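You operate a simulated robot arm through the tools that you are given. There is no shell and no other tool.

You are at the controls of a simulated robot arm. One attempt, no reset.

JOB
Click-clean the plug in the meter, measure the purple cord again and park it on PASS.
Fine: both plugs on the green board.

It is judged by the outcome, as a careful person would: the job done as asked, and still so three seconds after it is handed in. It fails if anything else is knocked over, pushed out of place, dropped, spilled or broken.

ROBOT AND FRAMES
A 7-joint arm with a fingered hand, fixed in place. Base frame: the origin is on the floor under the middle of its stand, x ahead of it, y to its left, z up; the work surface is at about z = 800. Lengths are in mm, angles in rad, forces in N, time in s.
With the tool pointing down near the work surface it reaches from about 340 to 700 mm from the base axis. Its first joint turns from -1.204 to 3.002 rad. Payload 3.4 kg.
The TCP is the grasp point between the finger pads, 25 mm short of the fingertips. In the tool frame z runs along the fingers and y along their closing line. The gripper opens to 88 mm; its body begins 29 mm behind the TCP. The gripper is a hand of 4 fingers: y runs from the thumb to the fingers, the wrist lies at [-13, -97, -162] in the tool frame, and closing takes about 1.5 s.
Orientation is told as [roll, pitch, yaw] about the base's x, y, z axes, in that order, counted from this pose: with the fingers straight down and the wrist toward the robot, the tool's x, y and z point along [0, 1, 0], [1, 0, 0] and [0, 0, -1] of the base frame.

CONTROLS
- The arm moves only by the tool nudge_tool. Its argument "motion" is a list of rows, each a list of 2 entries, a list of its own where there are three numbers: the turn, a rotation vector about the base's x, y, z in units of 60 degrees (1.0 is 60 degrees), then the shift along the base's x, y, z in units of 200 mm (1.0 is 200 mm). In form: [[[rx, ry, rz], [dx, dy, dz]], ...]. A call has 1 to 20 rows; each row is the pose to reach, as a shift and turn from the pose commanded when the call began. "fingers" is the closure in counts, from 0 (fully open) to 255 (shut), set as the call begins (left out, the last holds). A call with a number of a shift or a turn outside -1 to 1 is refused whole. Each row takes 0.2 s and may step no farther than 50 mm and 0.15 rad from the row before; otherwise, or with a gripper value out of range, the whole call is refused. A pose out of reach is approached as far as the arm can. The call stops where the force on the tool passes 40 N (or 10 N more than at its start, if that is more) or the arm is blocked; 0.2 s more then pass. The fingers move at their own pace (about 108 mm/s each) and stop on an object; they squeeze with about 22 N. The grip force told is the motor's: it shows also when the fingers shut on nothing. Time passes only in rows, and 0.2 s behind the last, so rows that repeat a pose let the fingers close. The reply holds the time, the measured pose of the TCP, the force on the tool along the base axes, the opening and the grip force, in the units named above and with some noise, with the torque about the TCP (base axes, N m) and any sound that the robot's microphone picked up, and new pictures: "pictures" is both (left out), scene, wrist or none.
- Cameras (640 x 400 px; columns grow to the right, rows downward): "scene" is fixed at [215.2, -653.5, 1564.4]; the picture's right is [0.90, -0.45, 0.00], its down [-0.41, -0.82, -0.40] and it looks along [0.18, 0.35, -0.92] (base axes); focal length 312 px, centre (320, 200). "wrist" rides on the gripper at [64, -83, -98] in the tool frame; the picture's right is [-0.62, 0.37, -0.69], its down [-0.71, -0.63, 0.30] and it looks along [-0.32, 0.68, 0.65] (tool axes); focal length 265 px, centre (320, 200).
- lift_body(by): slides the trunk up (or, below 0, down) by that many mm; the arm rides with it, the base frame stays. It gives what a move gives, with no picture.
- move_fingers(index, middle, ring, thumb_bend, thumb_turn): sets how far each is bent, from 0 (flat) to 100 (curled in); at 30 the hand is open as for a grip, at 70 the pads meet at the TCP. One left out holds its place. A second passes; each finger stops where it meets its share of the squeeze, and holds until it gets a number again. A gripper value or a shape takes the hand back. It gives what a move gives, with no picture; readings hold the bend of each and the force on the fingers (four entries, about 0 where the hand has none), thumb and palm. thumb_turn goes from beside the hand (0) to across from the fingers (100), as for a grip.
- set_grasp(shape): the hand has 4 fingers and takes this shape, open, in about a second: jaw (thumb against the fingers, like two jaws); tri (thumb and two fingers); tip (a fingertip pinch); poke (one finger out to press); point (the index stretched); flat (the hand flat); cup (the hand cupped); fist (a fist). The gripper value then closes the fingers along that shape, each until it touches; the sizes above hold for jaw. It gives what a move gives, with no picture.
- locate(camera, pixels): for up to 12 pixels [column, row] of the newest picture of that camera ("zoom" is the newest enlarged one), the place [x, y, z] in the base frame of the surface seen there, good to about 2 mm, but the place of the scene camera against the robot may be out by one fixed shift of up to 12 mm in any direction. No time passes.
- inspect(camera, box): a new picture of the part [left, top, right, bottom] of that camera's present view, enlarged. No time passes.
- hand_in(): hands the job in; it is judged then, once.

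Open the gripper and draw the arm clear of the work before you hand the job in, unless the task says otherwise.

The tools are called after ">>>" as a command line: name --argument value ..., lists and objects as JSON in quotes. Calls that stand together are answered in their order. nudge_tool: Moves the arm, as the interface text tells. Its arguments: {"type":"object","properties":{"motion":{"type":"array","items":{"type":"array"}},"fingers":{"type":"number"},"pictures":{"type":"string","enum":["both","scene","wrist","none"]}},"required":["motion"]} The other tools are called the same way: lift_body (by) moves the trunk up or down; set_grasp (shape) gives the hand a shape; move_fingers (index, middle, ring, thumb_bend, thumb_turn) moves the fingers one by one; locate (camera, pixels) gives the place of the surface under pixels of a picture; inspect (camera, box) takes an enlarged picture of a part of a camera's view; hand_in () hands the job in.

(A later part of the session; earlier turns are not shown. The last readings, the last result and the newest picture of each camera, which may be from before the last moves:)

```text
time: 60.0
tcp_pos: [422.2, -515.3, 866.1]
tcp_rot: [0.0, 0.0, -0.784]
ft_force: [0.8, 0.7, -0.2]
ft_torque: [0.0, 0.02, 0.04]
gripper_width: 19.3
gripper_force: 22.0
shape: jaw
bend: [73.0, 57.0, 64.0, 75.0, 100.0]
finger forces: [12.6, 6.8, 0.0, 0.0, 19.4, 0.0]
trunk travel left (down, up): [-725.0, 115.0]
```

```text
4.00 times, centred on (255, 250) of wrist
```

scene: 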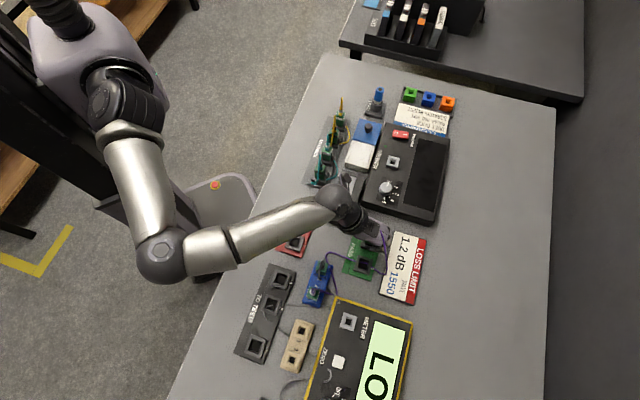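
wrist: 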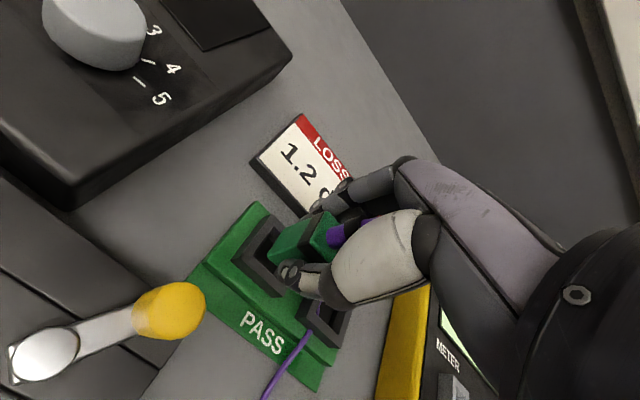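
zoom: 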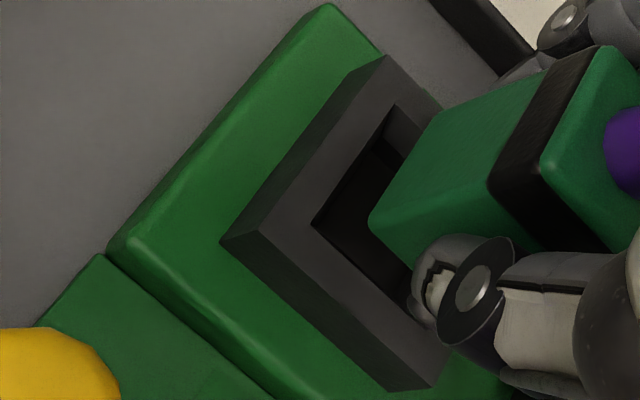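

Ferrule is inside the opening with no contact. Lowering further at 1.5–2 mm per row.

>>> nudge_tool --motion '[[[0, 0, 0], [0, 0, -0.01]], [[0, 0, 0], [0, 0, -0.02]], [[0, 0, 0], [0, 0, -0.03]], [[0, 0, 0], [0, 0, -0.038]], [[0, 0, 0], [0, 0, -0.046]]]'

>>> inspect --camera "wrist" --box '[200, 200, 310, 300]'

```text
time: 61.2
tcp_pos: [420.5, -515.0, 856.8]
tcp_rot: [0.001, -0.001, -0.783]
ft_force: [0.0, -0.1, -0.4]
ft_torque: [0.01, 0.01, 0.0]
gripper_width: 19.1
gripper_force: 22.0
shape: jaw
bend: [73.0, 57.0, 64.0, 75.0, 100.0]
finger forces: [12.7, 6.8, 0.0, 0.1, 19.4, 0.1]
trunk travel left (down, up): [-725.0, 115.0]
```

scene: 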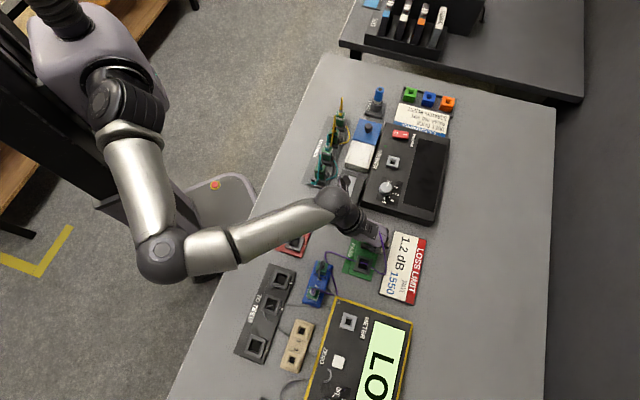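
wrist: 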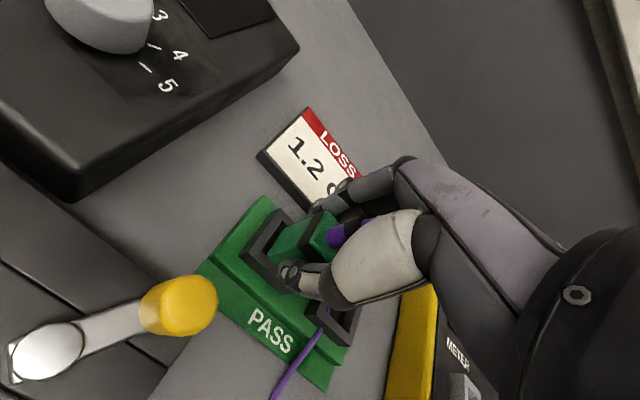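

```text
4.00 times, centred on (255, 250) of wrist
```

zoom: 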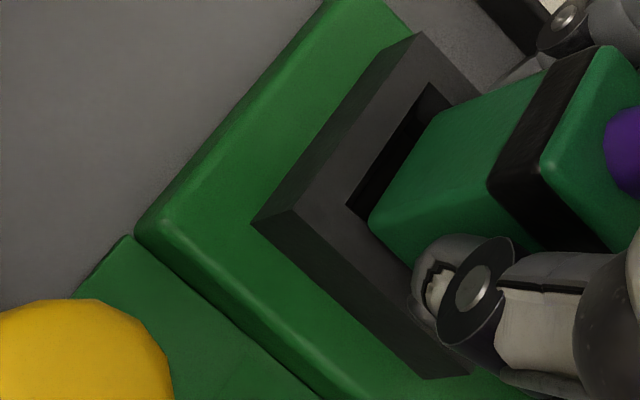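

Plug bottom is now level with the frame top, still no contact, and sits ~1.7 mm toward −x in the opening. Nudging +1.6 mm in x and lowering a bit more.

>>> nudge_tool --motion '[[[0, 0, 0], [0.008, 0.002, 0]], [[0, 0, 0], [0.008, 0.002, -0.008]], [[0, 0, 0], [0.008, 0.002, -0.016]], [[0, 0, 0], [0.008, 0.002, -0.022]]]'

>>> inspect --camera "wrist" --box '[220, 200, 330, 300]'

```text
time: 62.2
tcp_pos: [423.6, -515.0, 854.7]
tcp_rot: [0.002, -0.006, -0.783]
ft_force: [1.1, -3.3, 12.5]
ft_torque: [-0.2, -0.11, -0.01]
gripper_width: 19.9
gripper_force: 22.1
shape: jaw
bend: [73.0, 57.0, 64.0, 76.0, 100.0]
finger forces: [14.8, 8.8, 0.1, 0.0, 19.9, 0.0]
trunk travel left (down, up): [-725.0, 115.0]
```

scene: 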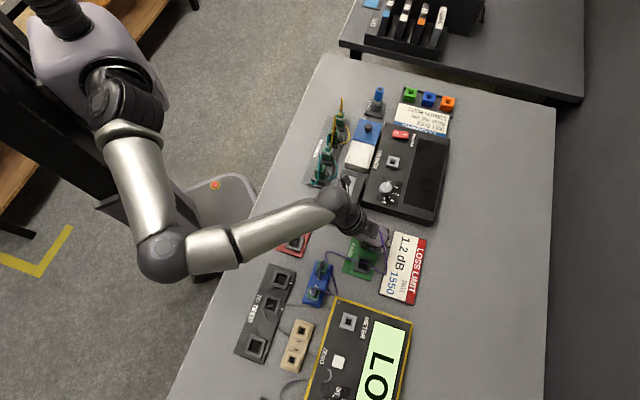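
wrist: 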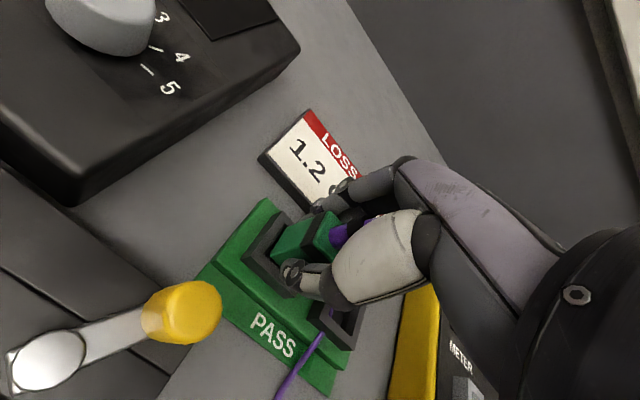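

```text
4.00 times, centred on (275, 250) of wrist
```

zoom: 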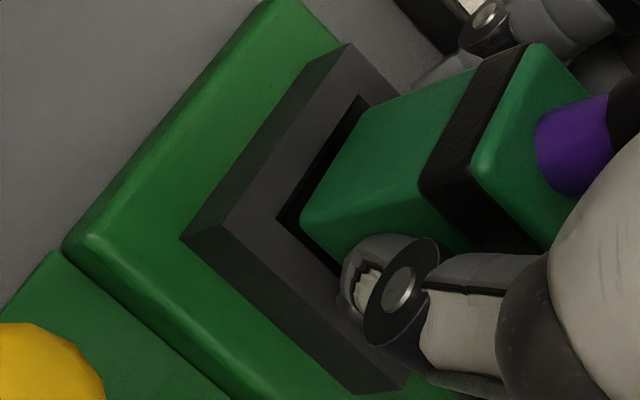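

Contact at z≈855 (12 N): the ferrule has reached the socket floor and the body is just inside the frame. Easing off ~2.5 mm of command, then opening partially.

>>> nudge_tool --motion '[[[0, 0, 0], [0, 0, 0.006]], [[0, 0, 0], [0, 0, 0.013]], [[0, 0, 0], [0, 0, 0.013]]]' --pictures "none"

>>> nudge_tool --motion '[[[0, 0, 0], [0, 0, 0]], [[0, 0, 0], [0, 0, 0]], [[0, 0, 0], [0, 0, 0]], [[0, 0, 0], [0, 0, 0]], [[0, 0, 0], [0, 0, 0]], [[0, 0, 0], [0, 0, 0]]]' --fingers 130

>>> inspect --camera "wrist" --box '[210, 190, 350, 310]'

```text
time: 63.0
tcp_pos: [422.9, -515.1, 854.5]
tcp_rot: [-0.001, 0.0, -0.782]
ft_force: [1.7, -3.2, 7.8]
ft_torque: [-0.13, -0.11, -0.01]
gripper_width: 19.8
gripper_force: 22.1
shape: jaw
bend: [73.0, 56.0, 64.0, 76.0, 100.0]
finger forces: [14.5, 8.6, 0.0, 0.0, 19.7, 0.0]
trunk travel left (down, up): [-725.0, 115.0]
```

```text
time: 64.4
tcp_pos: [422.8, -514.7, 853.9]
tcp_rot: [0.0, 0.0, -0.784]
ft_force: [-0.7, -1.0, -0.8]
ft_torque: [-0.03, -0.01, 0.01]
gripper_width: 42.9
gripper_force: 0.1
shape: jaw
bend: [74.0, 45.0, 42.0, 70.0, 100.0]
finger forces: [0.0, 0.2, 0.0, 0.0, 0.0, 0.0]
trunk travel left (down, up): [-725.0, 115.0]
```

scene: 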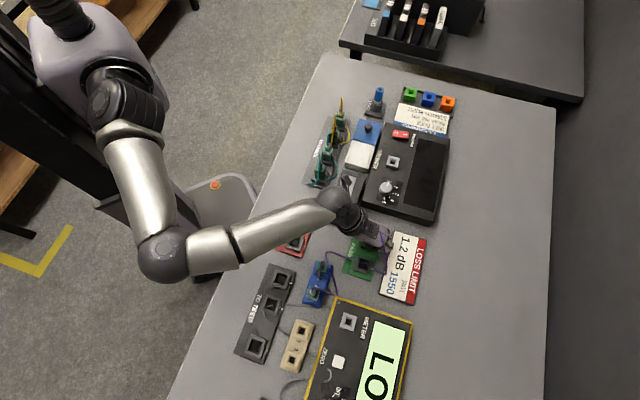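
wrist: 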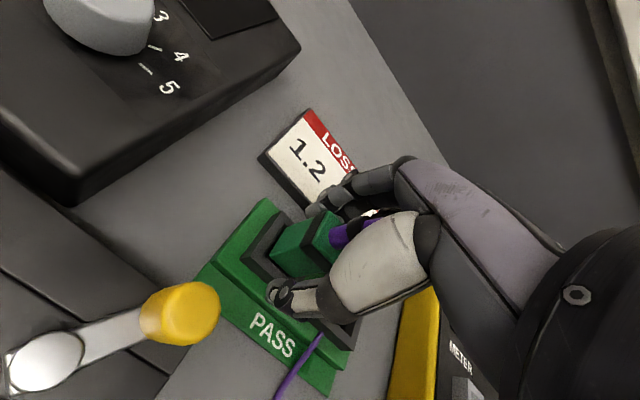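

```text
3.33 times, centred on (280, 250) of wrist
```

zoom: 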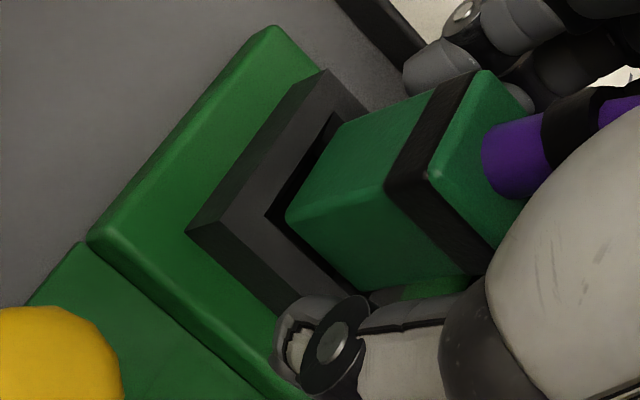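

The plug stands by itself, but the index finger still reads bent 74. I'll open a bit further (count 85) before lifting.

>>> nudge_tool --motion '[[[0, 0, 0], [0, 0, 0]], [[0, 0, 0], [0, 0, 0]], [[0, 0, 0], [0, 0, 0]], [[0, 0, 0], [0, 0, 0]], [[0, 0, 0], [0, 0, 0]]]' --fingers 85

>>> inspect --camera "wrist" --box '[210, 170, 390, 320]'

```text
time: 65.6
tcp_pos: [423.0, -515.4, 853.4]
tcp_rot: [0.001, 0.0, -0.784]
ft_force: [-0.2, -0.6, 0.7]
ft_torque: [0.03, 0.01, 0.0]
gripper_width: 58.2
gripper_force: 0.1
shape: jaw
bend: [28.0, 38.0, 35.0, 61.0, 100.0]
finger forces: [0.0, 0.0, 0.0, 0.0, 0.1, 0.0]
trunk travel left (down, up): [-725.0, 115.0]
```

scene: 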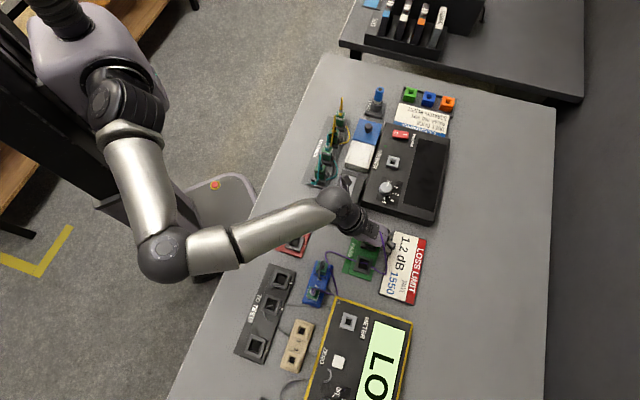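
wrist: 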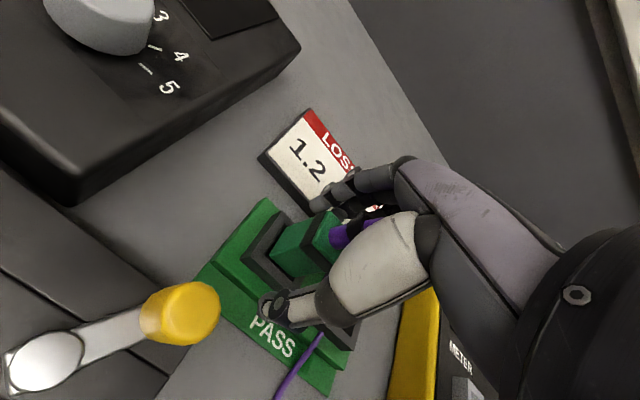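

```text
2.67 times, centred on (300, 245) of wrist
```

zoom: 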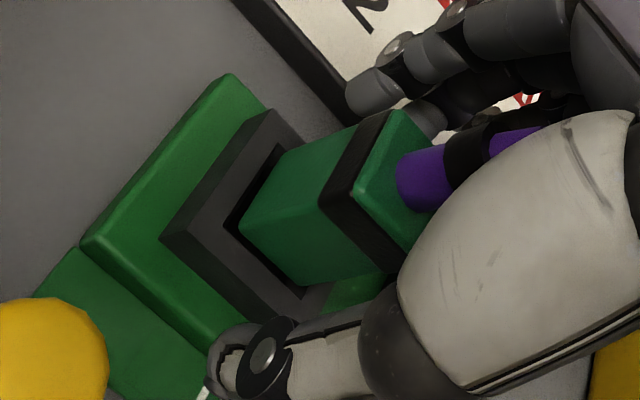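

All fingers are clear now and the plug stands upright in PASS 1. Lifting the hand straight up.

>>> nudge_tool --motion '[[[0, 0, 0], [0, 0, 0.05]], [[0, 0, 0], [0, 0, 0.15]], [[0, 0, 0], [0, 0, 0.3]], [[0, 0, 0], [0, 0, 0.45]], [[0, 0, 0], [0, 0, 0.6]], [[0, 0, 0], [0, 0, 0.75]], [[0, 0, 0], [0, 0, 0.85]]]'

>>> inspect --camera "wrist" --box '[120, 190, 320, 390]'

```text
time: 67.2
tcp_pos: [423.0, -515.2, 1022.5]
tcp_rot: [0.001, 0.0, -0.785]
ft_force: [-0.1, 1.4, -0.3]
ft_torque: [-0.03, 0.01, 0.03]
gripper_width: 58.2
gripper_force: 0.1
shape: jaw
bend: [28.0, 38.0, 35.0, 61.0, 100.0]
finger forces: [0.0, 0.0, 0.0, 0.0, 0.0, 0.1]
trunk travel left (down, up): [-725.0, 115.0]
```

scene: 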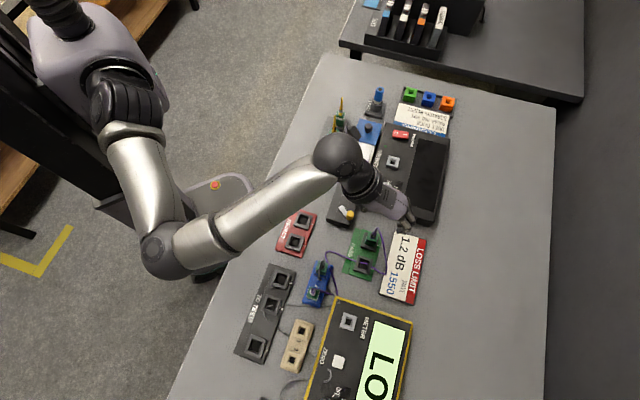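
wrist: 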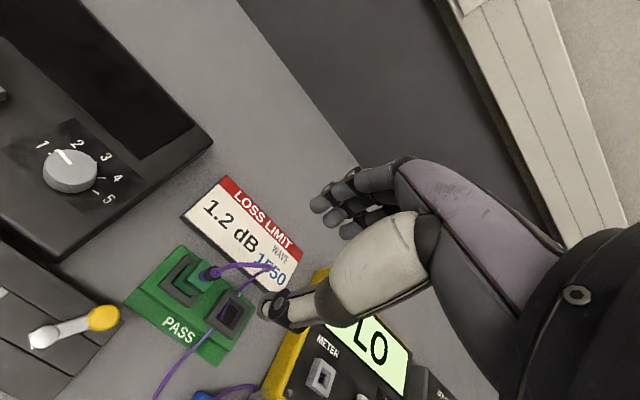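

```text
2.00 times, centred on (220, 290) of wrist
```

zoom: 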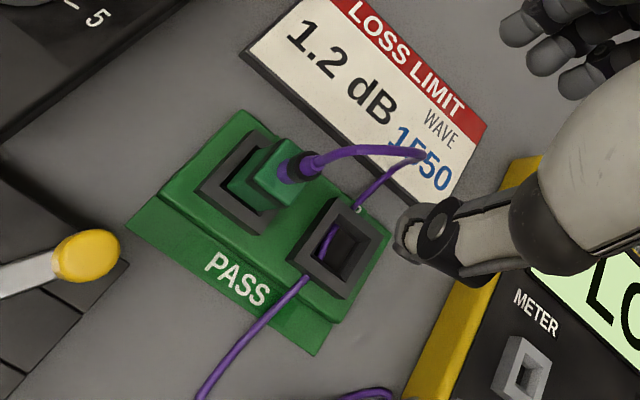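

First plug is parked upright in PASS 1. Now moving above the blue block's port 2 plug (about (242,-572)) with the hand opening fully.

>>> nudge_tool --motion '[[[0, 0, 0], [-0.18, -0.057, 0.01]], [[0, 0, 0], [-0.36, -0.114, 0.02]], [[0, 0, 0], [-0.54, -0.171, 0.03]], [[0, 0, 0], [-0.72, -0.228, 0.04]], [[0, 0, 0], [-0.895, -0.285, 0.04]], [[0, 0, 0], [-0.895, -0.285, 0.04]]]' --fingers 0

>>> inspect --camera "wrist" --box '[140, 200, 280, 320]'

```text
time: 68.6
tcp_pos: [243.3, -573.5, 1030.4]
tcp_rot: [0.0, 0.001, -0.783]
ft_force: [0.1, 0.3, 0.6]
ft_torque: [-0.02, 0.02, 0.0]
gripper_width: 87.6
gripper_force: 0.0
shape: jaw
bend: [30.0, 30.0, 30.0, 30.0, 98.0]
finger forces: [0.0, 0.0, 0.0, 0.0, 0.0, 0.0]
trunk travel left (down, up): [-725.0, 115.0]
```

scene: 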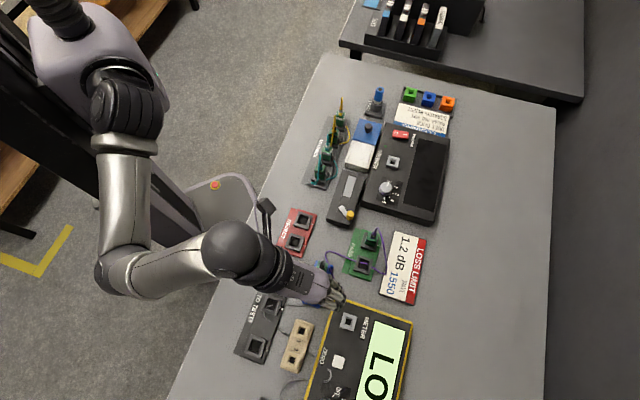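
wrist: 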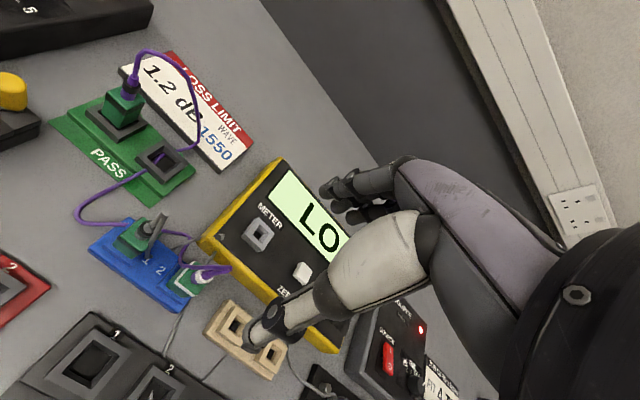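

```text
3.33 times, centred on (210, 260) of wrist
```

zoom: 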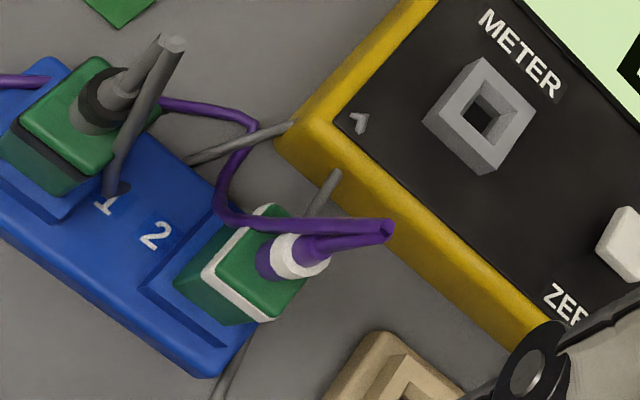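

>>> inspect --camera "wrist" --box '[155, 245, 235, 310]'

```text
6.15 times, centred on (195, 278) of wrist
```

zoom: 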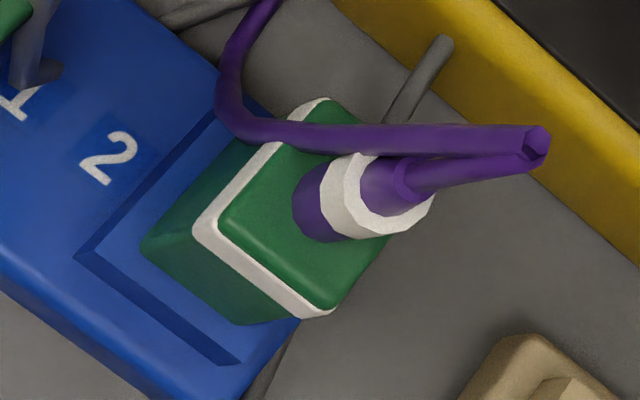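

>>> locate --camera "zoom" --pixels '[[325, 105], [226, 210], [325, 300], [382, 238], [145, 245], [235, 320], [80, 255], [230, 362], [110, 220], [300, 205], [540, 140], [250, 100]]'

```text
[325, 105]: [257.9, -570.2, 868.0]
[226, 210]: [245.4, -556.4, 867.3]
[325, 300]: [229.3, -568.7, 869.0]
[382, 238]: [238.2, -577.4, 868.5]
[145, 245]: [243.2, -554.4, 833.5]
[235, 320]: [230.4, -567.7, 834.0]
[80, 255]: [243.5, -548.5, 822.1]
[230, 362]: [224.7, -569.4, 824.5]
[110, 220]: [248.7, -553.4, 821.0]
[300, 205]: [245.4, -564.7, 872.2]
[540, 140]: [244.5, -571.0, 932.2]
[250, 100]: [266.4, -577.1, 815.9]
```

Blue-port plug: centre ≈(244,-570), top z≈868. Checking the meter's edge position next to it, where the open fingers would come down.

>>> locate --camera "wrist" --pixels '[[203, 240], [215, 235], [225, 258], [240, 272], [265, 295], [208, 252], [222, 268], [235, 222], [280, 168], [240, 300], [222, 318], [275, 350]]'

>>> inspect --camera "scene" --box '[260, 250, 360, 330]'

```text
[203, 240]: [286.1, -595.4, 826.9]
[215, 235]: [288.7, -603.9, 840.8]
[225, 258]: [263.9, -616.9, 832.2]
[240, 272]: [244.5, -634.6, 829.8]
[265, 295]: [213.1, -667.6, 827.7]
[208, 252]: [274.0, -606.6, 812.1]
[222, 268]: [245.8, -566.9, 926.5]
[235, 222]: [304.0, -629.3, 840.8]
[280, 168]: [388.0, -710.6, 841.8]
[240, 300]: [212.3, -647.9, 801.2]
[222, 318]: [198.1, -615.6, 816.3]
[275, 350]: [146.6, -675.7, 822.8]
```

```text
5.00 times, centred on (310, 290) of scene
```

zoom: 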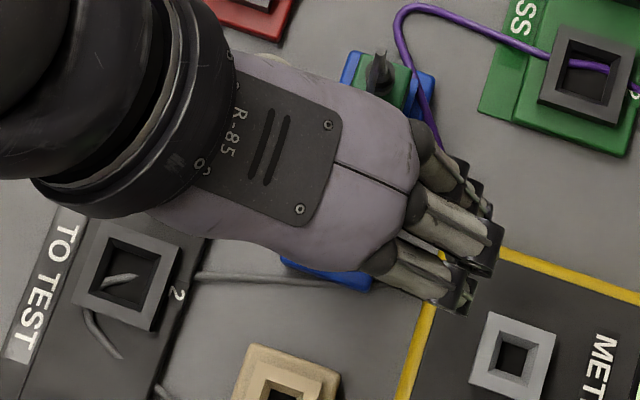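

The meter edge lies only ~48 mm from the plug on the finger side, so I'll pre-curl the fingers (bend 45) to keep them clear, leaving the thumb open.

>>> move_fingers --index 45 --middle 45 --ring 45 --thumb_bend 32

>>> nudge_tool --motion '[[[0, 0, 0], [0.0, 0.01, -0.1]], [[0, 0, 0], [0.0, 0.01, -0.2]], [[0, 0, 0], [0.0, 0.01, -0.3]], [[0, 0, 0], [0.0, 0.01, -0.4]], [[0, 0, 0], [0.0, 0.01, -0.4]]]'

>>> inspect --camera "wrist" --box '[180, 180, 380, 350]'

```text
time: 69.6
tcp_pos: [243.5, -573.8, 1030.1]
tcp_rot: [0.0, -0.001, -0.785]
ft_force: [-0.2, -0.2, 0.5]
ft_torque: [-0.02, -0.02, -0.03]
gripper_width: 67.1
gripper_force: 0.0
shape: fingers
bend: [45.0, 45.0, 45.0, 32.0, 98.0]
finger forces: [0.1, 0.0, 0.0, 0.0, 0.1, 0.0]
trunk travel left (down, up): [-725.0, 115.0]
```

```text
time: 70.8
tcp_pos: [243.2, -570.6, 952.0]
tcp_rot: [0.002, 0.0, -0.783]
ft_force: [0.6, -0.3, 0.6]
ft_torque: [-0.01, 0.0, -0.02]
gripper_width: 67.2
gripper_force: 0.0
shape: fingers
bend: [45.0, 45.0, 45.0, 32.0, 98.0]
finger forces: [0.0, 0.0, 0.0, 0.0, 0.0, 0.0]
trunk travel left (down, up): [-725.0, 115.0]
```

scene: 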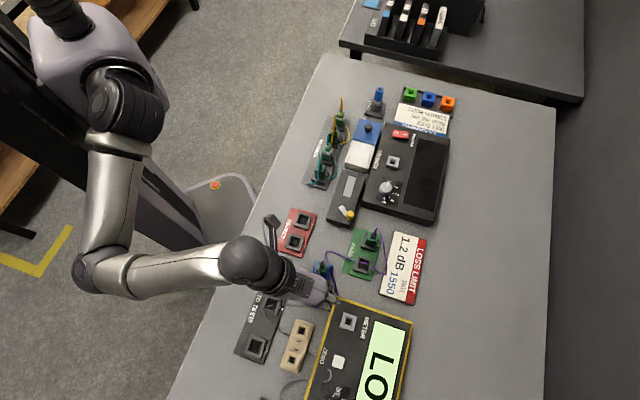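
wrist: 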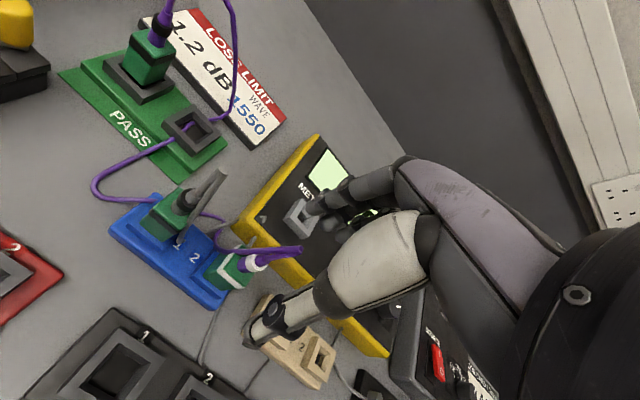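

```text
2.35 times, centred on (280, 265) of wrist
```

zoom: 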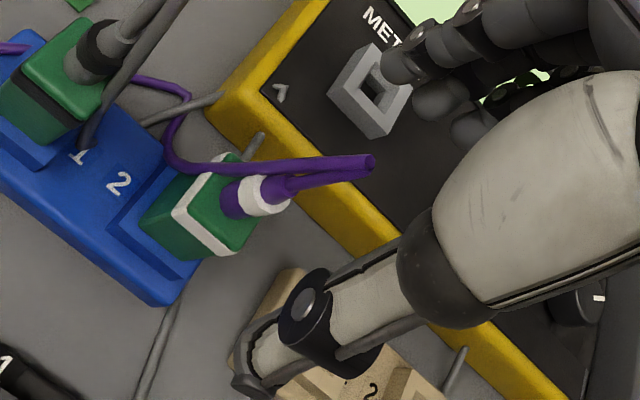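

>>> inspect --camera "wrist" --box '[200, 230, 280, 295]'

```text
6.15 times, centred on (240, 262) of wrist
```

zoom: 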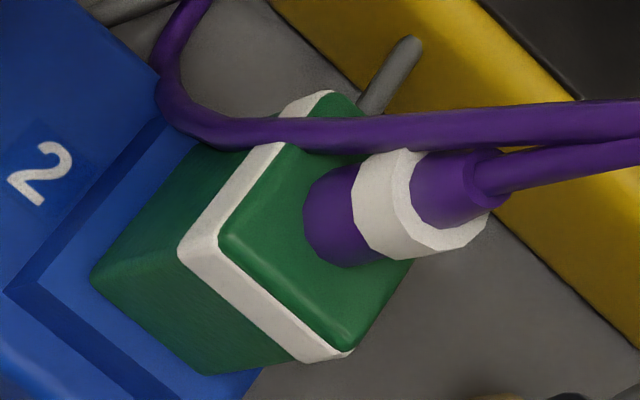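

>>> locate --camera "zoom" --pixels '[[338, 96], [224, 234], [340, 348], [408, 265], [100, 278], [200, 368], [185, 252], [300, 355], [15, 290], [60, 280]]'

```text
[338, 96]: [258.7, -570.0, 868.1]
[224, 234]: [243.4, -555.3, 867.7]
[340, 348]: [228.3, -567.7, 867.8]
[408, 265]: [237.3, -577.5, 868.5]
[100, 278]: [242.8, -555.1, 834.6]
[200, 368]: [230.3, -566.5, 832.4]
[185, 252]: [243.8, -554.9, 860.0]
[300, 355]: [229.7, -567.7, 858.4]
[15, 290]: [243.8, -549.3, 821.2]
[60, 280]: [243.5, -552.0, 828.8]
```

TCP is centred on the plug (243.5,-569.3) within ~1 mm. Descending to z≈864.

>>> nudge_tool --motion '[[[0, 0, 0], [0.0, 0.003, -0.1]], [[0, 0, 0], [0.0, 0.003, -0.2]], [[0, 0, 0], [0.0, 0.003, -0.3]], [[0, 0, 0], [0.0, 0.003, -0.38]], [[0, 0, 0], [0.0, 0.003, -0.435]], [[0, 0, 0], [0.0, 0.003, -0.435]]]'

>>> inspect --camera "wrist" --box '[200, 150, 400, 350]'

>>> inspect --camera "scene" --box '[280, 250, 360, 320]'

```text
time: 72.2
tcp_pos: [244.2, -569.5, 864.7]
tcp_rot: [0.0, 0.0, -0.783]
ft_force: [-0.5, 0.7, 0.5]
ft_torque: [0.01, -0.03, 0.03]
gripper_width: 67.5
gripper_force: 0.1
shape: fingers
bend: [45.0, 45.0, 45.0, 32.0, 98.0]
finger forces: [0.1, 0.1, 0.1, 0.0, 0.1, 0.0]
trunk travel left (down, up): [-725.0, 115.0]
```

scene: 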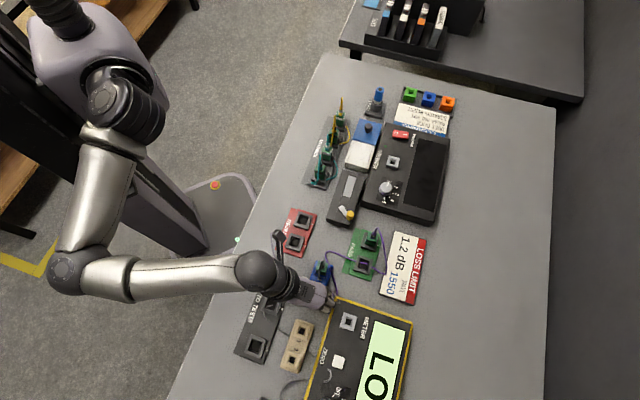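
wrist: 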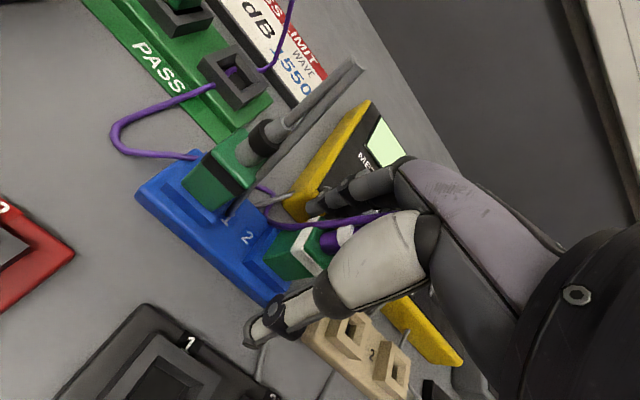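

```text
2.00 times, centred on (300, 250) of wrist
```

zoom: 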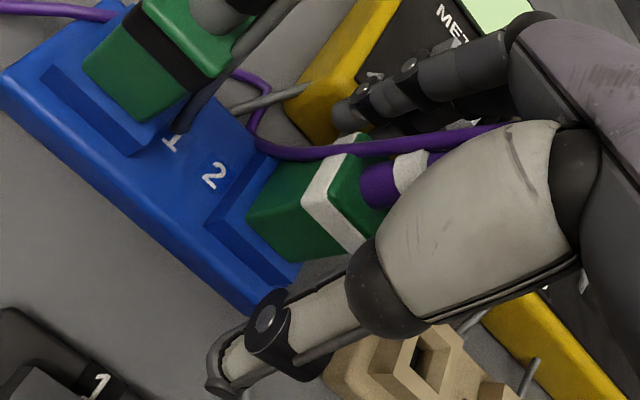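

```text
5.71 times, centred on (320, 285) of scene
```

zoom: 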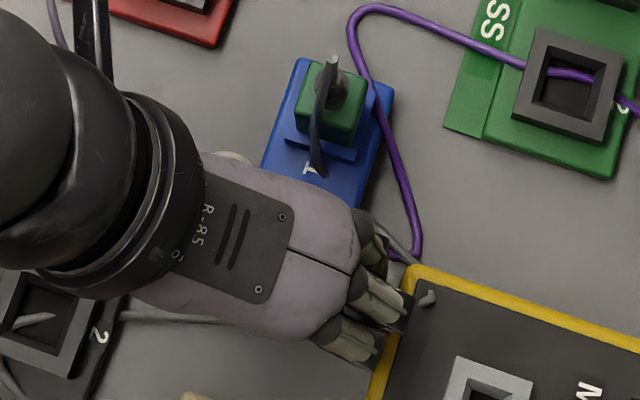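

No contact; the plug sits between thumb and fingers. Closing the grip.

>>> nudge_tool --motion '[[[0, 0, 0], [0, 0, 0]], [[0, 0, 0], [0, 0, 0]], [[0, 0, 0], [0, 0, 0]], [[0, 0, 0], [0, 0, 0]], [[0, 0, 0], [0, 0, 0]], [[0, 0, 0], [0, 0, 0]], [[0, 0, 0], [0, 0, 0]], [[0, 0, 0], [0, 0, 0]], [[0, 0, 0], [0, 0, 0]], [[0, 0, 0], [0, 0, 0]]]' --fingers 255

>>> inspect --camera "wrist" --box '[200, 150, 400, 350]'

```text
time: 74.4
tcp_pos: [242.8, -570.7, 864.6]
tcp_rot: [0.001, 0.0, -0.783]
ft_force: [-1.2, 3.2, -2.2]
ft_torque: [0.02, 0.08, -0.03]
gripper_width: 18.8
gripper_force: 22.3
shape: jaw
bend: [73.0, 59.0, 66.0, 75.0, 100.0]
finger forces: [11.0, 6.2, 0.0, 0.1, 20.1, 0.1]
trunk travel left (down, up): [-725.0, 115.0]
```

scene: 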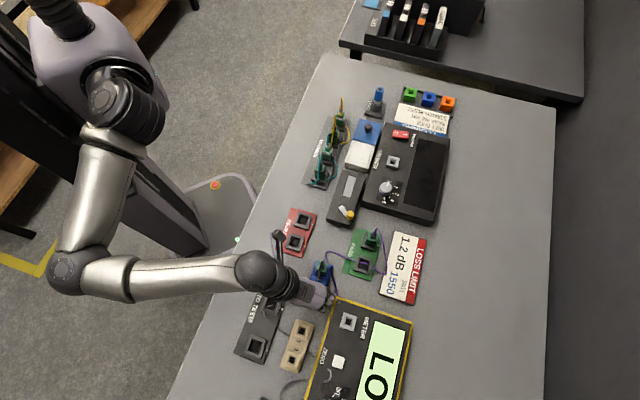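
wrist: 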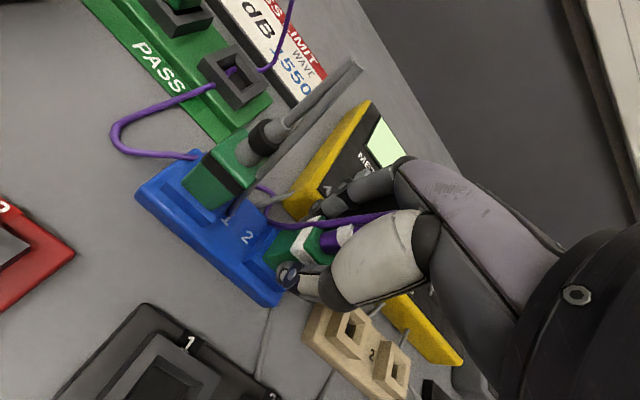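

```text
2.00 times, centred on (300, 250) of wrist
```

zoom: 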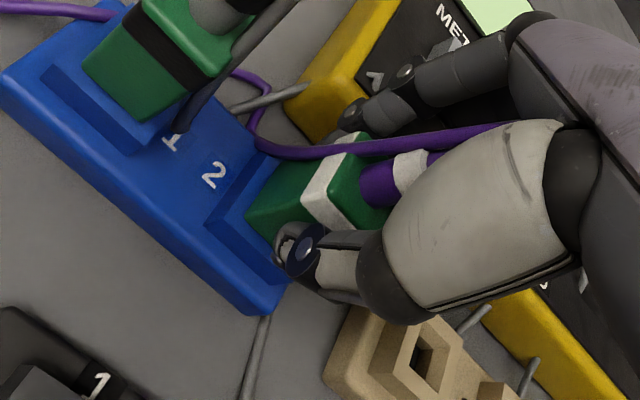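

Gripped (18.8 mm, 22 N). Lifting slowly, watching that the block stays put.

>>> nudge_tool --motion '[[[0, 0, 0], [0, 0, 0.02]], [[0, 0, 0], [0, 0, 0.04]], [[0, 0, 0], [0, 0, 0.07]], [[0, 0, 0], [0, 0, 0.11]], [[0, 0, 0], [0, 0, 0.16]], [[0, 0, 0], [0, 0, 0.16]]]'

>>> inspect --camera "wrist" --box '[160, 150, 360, 350]'

```text
time: 75.8
tcp_pos: [242.0, -569.0, 896.5]
tcp_rot: [0.001, -0.001, -0.784]
ft_force: [0.0, 0.2, 0.5]
ft_torque: [-0.03, 0.01, -0.01]
gripper_width: 19.0
gripper_force: 21.6
shape: jaw
bend: [73.0, 59.0, 66.0, 75.0, 100.0]
finger forces: [12.5, 7.0, 0.0, 0.0, 19.4, 0.0]
trunk travel left (down, up): [-725.0, 115.0]
```

scene: 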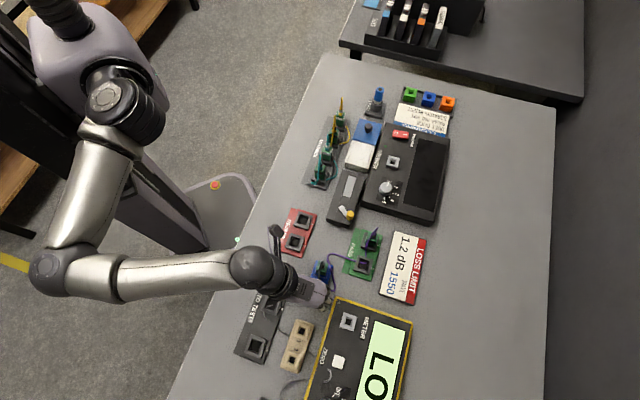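
wrist: 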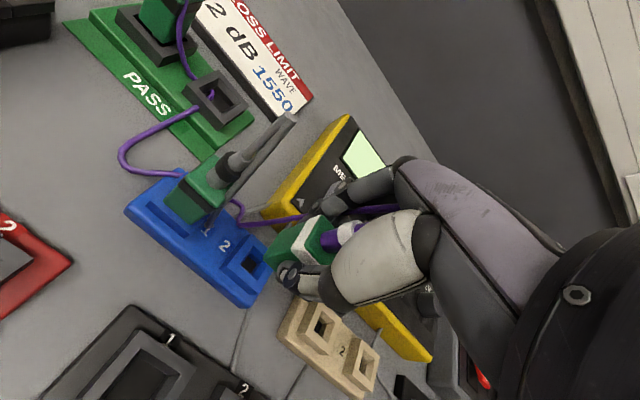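

```text
2.00 times, centred on (260, 250) of wrist
```

zoom: 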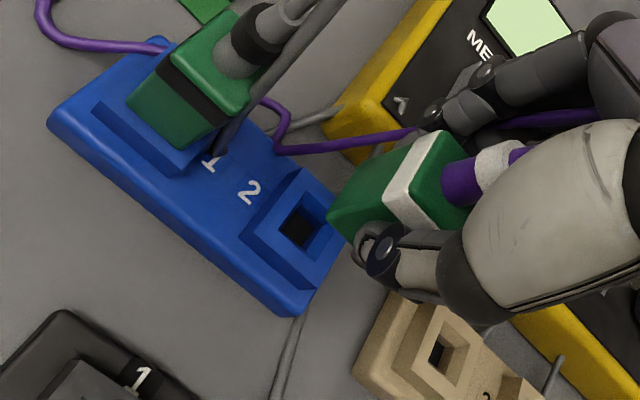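

The plug is out and the blue block did not move. Raising to z≈1025 and moving over PASS socket 2 at ≈(382,-558).

>>> nudge_tool --motion '[[[0, 0, 0], [0, 0, 0.13]], [[0, 0, 0], [0, 0, 0.26]], [[0, 0, 0], [0, 0, 0.39]], [[0, 0, 0], [0, 0, 0.52]], [[0, 0, 0], [0, 0, 0.64]], [[0, 0, 0], [0.17, 0.014, 0.64]], [[0, 0, 0], [0.34, 0.028, 0.64]], [[0, 0, 0], [0.51, 0.042, 0.64]], [[0, 0, 0], [0.69, 0.056, 0.64]], [[0, 0, 0], [0.69, 0.056, 0.64]]]'

>>> inspect --camera "wrist" --box '[140, 220, 260, 340]'

```text
time: 78.0
tcp_pos: [384.3, -558.4, 1027.7]
tcp_rot: [0.0, -0.001, -0.783]
ft_force: [0.7, 0.2, -0.7]
ft_torque: [-0.03, -0.02, 0.01]
gripper_width: 19.0
gripper_force: 21.6
shape: jaw
bend: [73.0, 59.0, 66.0, 75.0, 100.0]
finger forces: [12.4, 7.1, 0.0, 0.1, 19.4, 0.1]
trunk travel left (down, up): [-725.0, 115.0]
```

scene: 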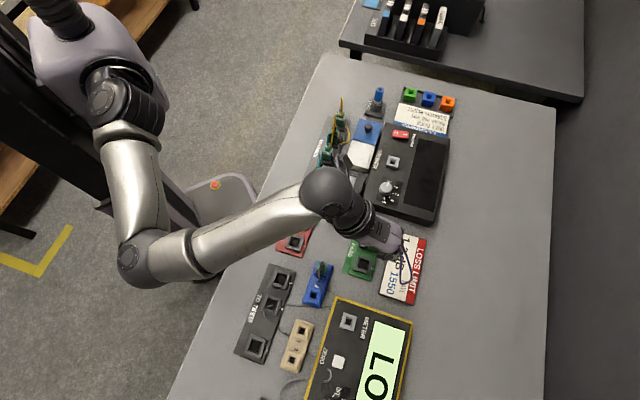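
wrist: 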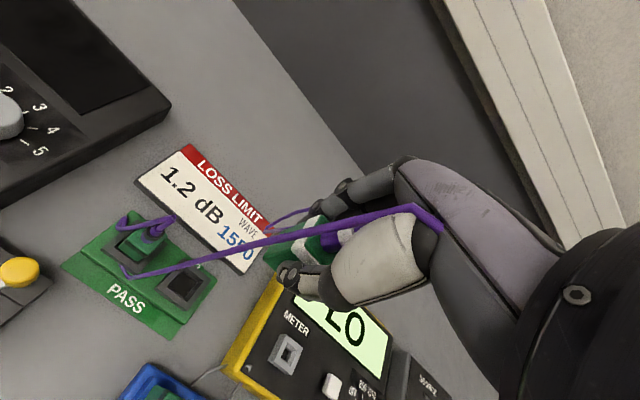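

```text
3.33 times, centred on (200, 280) of wrist
```

zoom: 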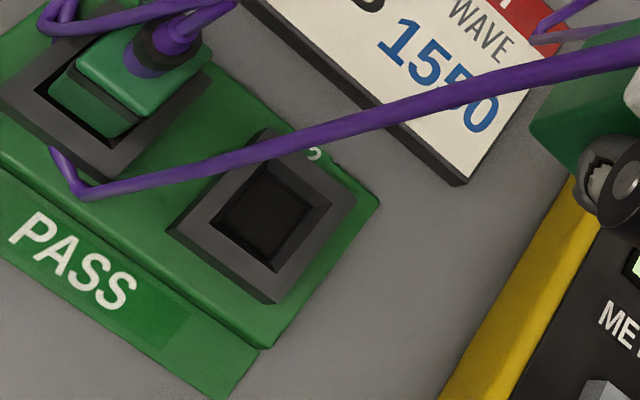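

>>> locate --camera "zoom" --pixels '[[268, 135], [350, 199], [274, 297], [176, 232], [270, 160], [332, 208], [268, 275], [210, 226], [265, 215], [125, 100], [95, 50], [160, 20]]'

>>> inspect --camera "wrist" --box '[255, 195, 355, 275]'

```text
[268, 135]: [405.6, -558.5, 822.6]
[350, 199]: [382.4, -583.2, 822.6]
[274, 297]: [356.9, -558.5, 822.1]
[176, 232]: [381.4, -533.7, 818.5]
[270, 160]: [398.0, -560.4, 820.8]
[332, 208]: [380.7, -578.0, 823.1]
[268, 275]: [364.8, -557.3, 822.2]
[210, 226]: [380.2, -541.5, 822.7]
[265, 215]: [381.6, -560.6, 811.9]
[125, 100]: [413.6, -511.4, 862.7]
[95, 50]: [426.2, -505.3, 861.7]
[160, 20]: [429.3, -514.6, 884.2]
```

```text
5.00 times, centred on (305, 235) of wrist
```

zoom: 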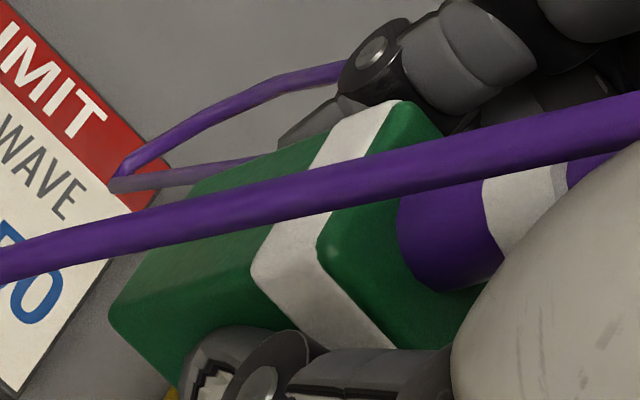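

>>> locate --camera "zoom" --pixels '[[115, 318], [125, 330], [328, 250], [335, 245], [395, 108], [405, 112], [225, 178], [150, 260], [175, 375], [440, 335], [265, 275], [240, 300]]'

```text
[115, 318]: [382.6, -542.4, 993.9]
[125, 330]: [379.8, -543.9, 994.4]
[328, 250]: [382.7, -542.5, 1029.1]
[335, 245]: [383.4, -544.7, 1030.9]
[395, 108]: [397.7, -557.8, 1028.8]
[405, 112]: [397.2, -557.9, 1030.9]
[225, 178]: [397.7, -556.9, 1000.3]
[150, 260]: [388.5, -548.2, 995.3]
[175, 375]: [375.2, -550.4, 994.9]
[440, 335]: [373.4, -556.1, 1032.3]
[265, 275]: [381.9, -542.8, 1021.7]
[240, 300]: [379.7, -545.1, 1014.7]
```

Socket 2 centre (381.4,-559), plug centre (383,-557.3). Shifting (−1.6,−1.7) and descending to z≈880.

>>> nudge_tool --motion '[[[0, 0, 0], [-0.008, -0.0085, -0.14]], [[0, 0, 0], [-0.008, -0.0085, -0.28]], [[0, 0, 0], [-0.008, -0.0085, -0.42]], [[0, 0, 0], [-0.008, -0.0085, -0.56]], [[0, 0, 0], [-0.008, -0.0085, -0.67]], [[0, 0, 0], [-0.008, -0.0085, -0.735]], [[0, 0, 0], [-0.008, -0.0085, -0.735]]]'

>>> inspect --camera "wrist" --box '[200, 190, 340, 310]'

```text
time: 79.6
tcp_pos: [382.1, -558.7, 877.9]
tcp_rot: [-0.001, 0.0, -0.785]
ft_force: [0.7, -0.2, -0.8]
ft_torque: [0.03, 0.0, -0.05]
gripper_width: 18.8
gripper_force: 22.5
shape: jaw
bend: [73.0, 59.0, 66.0, 75.0, 100.0]
finger forces: [12.4, 7.0, 0.0, 0.0, 19.3, 0.1]
trunk travel left (down, up): [-725.0, 115.0]
```

scene: 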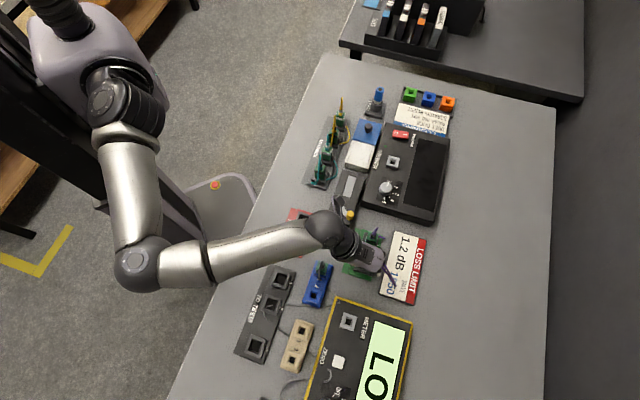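
wrist: 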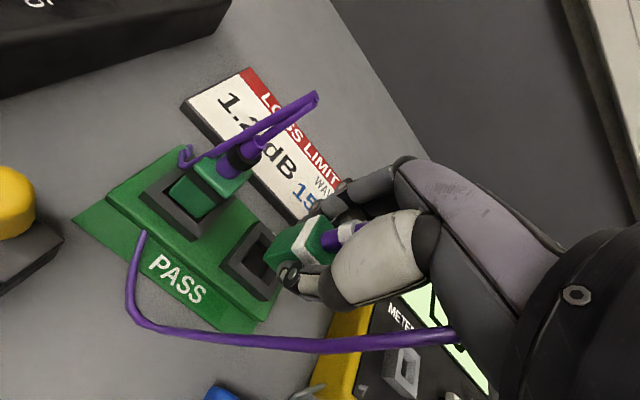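

```text
3.33 times, centred on (270, 250) of wrist
```

zoom: 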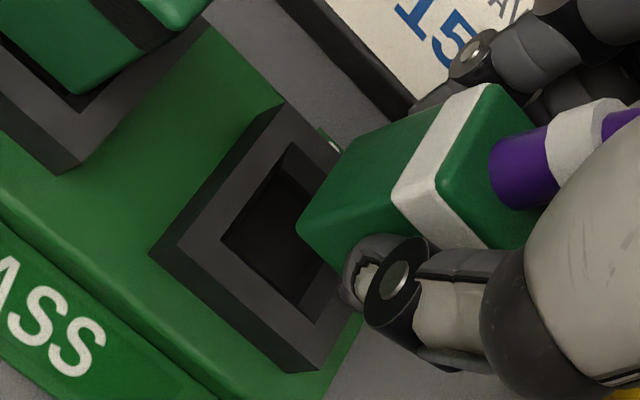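

Clear of plug 1 and lined up. Lowering slowly to z≈861.

>>> nudge_tool --motion '[[[0, 0, 0], [0, 0, -0.015]], [[0, 0, 0], [0, 0, -0.03]], [[0, 0, 0], [0, 0, -0.045]], [[0, 0, 0], [0, 0, -0.06]], [[0, 0, 0], [0, 0, -0.075]], [[0, 0, 0], [0, 0, -0.085]]]'

>>> inspect --camera "wrist" --box '[220, 200, 330, 300]'

```text
time: 81.0
tcp_pos: [380.5, -560.2, 862.4]
tcp_rot: [0.002, 0.0, -0.784]
ft_force: [1.3, 0.6, -0.5]
ft_torque: [-0.01, 0.01, 0.0]
gripper_width: 18.9
gripper_force: 22.0
shape: jaw
bend: [73.0, 59.0, 66.0, 75.0, 100.0]
finger forces: [12.4, 7.0, 0.0, 0.1, 19.4, 0.1]
trunk travel left (down, up): [-725.0, 115.0]
```

scene: 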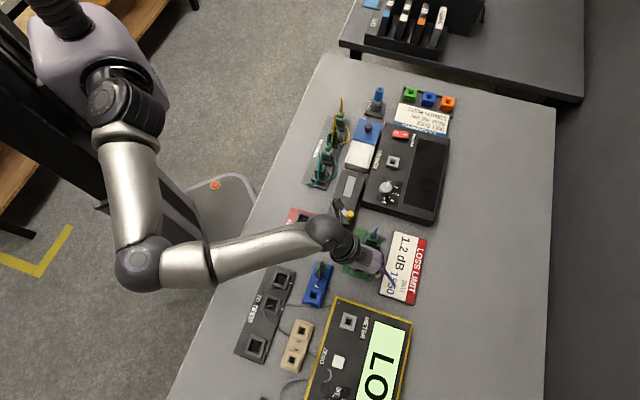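
wrist: 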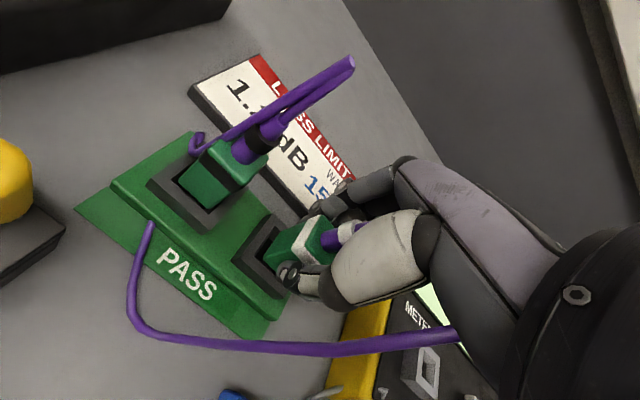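

```text
4.00 times, centred on (275, 250) of wrist
```

zoom: 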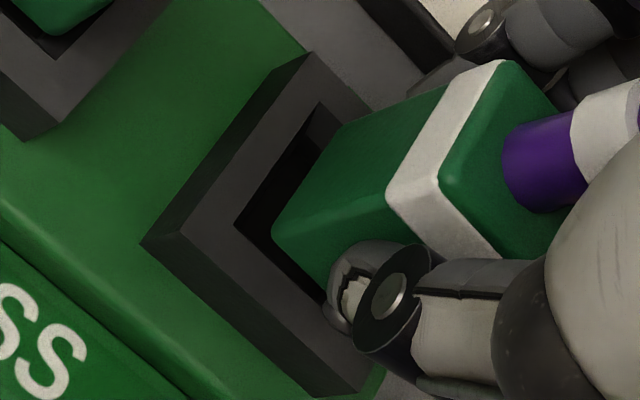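

The plug looks ~2 mm toward −x in the opening; correcting +1.8 mm in x and lowering until contact.

>>> nudge_tool --motion '[[[0, 0, 0], [0.009, -0.001, 0]], [[0, 0, 0], [0.009, -0.001, -0.01]], [[0, 0, 0], [0.009, -0.001, -0.02]], [[0, 0, 0], [0.009, -0.001, -0.028]], [[0, 0, 0], [0.009, -0.001, -0.034]]]'

>>> inspect --camera "wrist" --box '[220, 200, 330, 300]'

```text
time: 82.2
tcp_pos: [381.4, -559.1, 857.7]
tcp_rot: [0.003, -0.007, -0.783]
ft_force: [-1.1, -2.2, 14.4]
ft_torque: [-0.07, -0.03, 0.01]
gripper_width: 19.8
gripper_force: 22.2
shape: jaw
bend: [73.0, 59.0, 66.0, 75.0, 100.0]
finger forces: [14.5, 8.7, 0.0, 0.0, 22.3, 0.0]
trunk travel left (down, up): [-725.0, 115.0]
```

scene: 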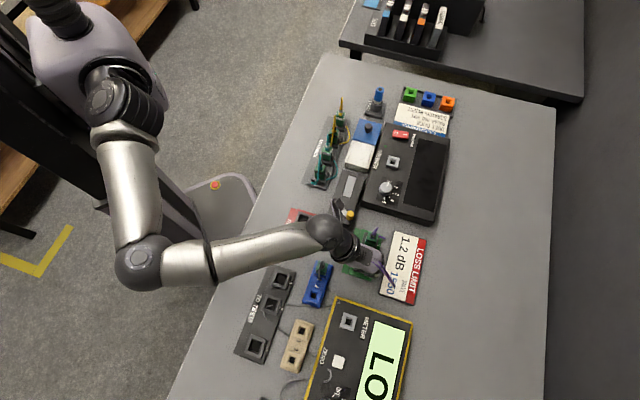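
wrist: 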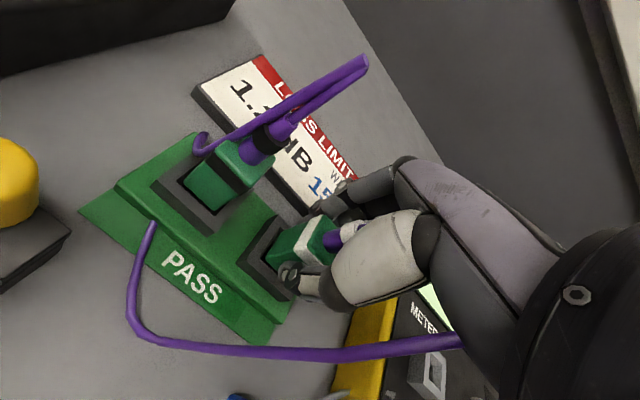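

```text
4.00 times, centred on (275, 250) of wrist
```

zoom: 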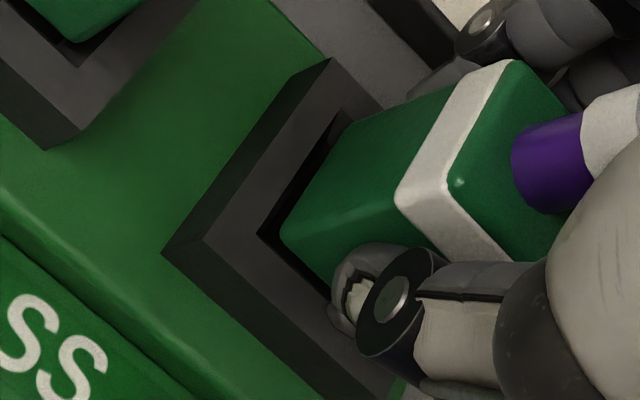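

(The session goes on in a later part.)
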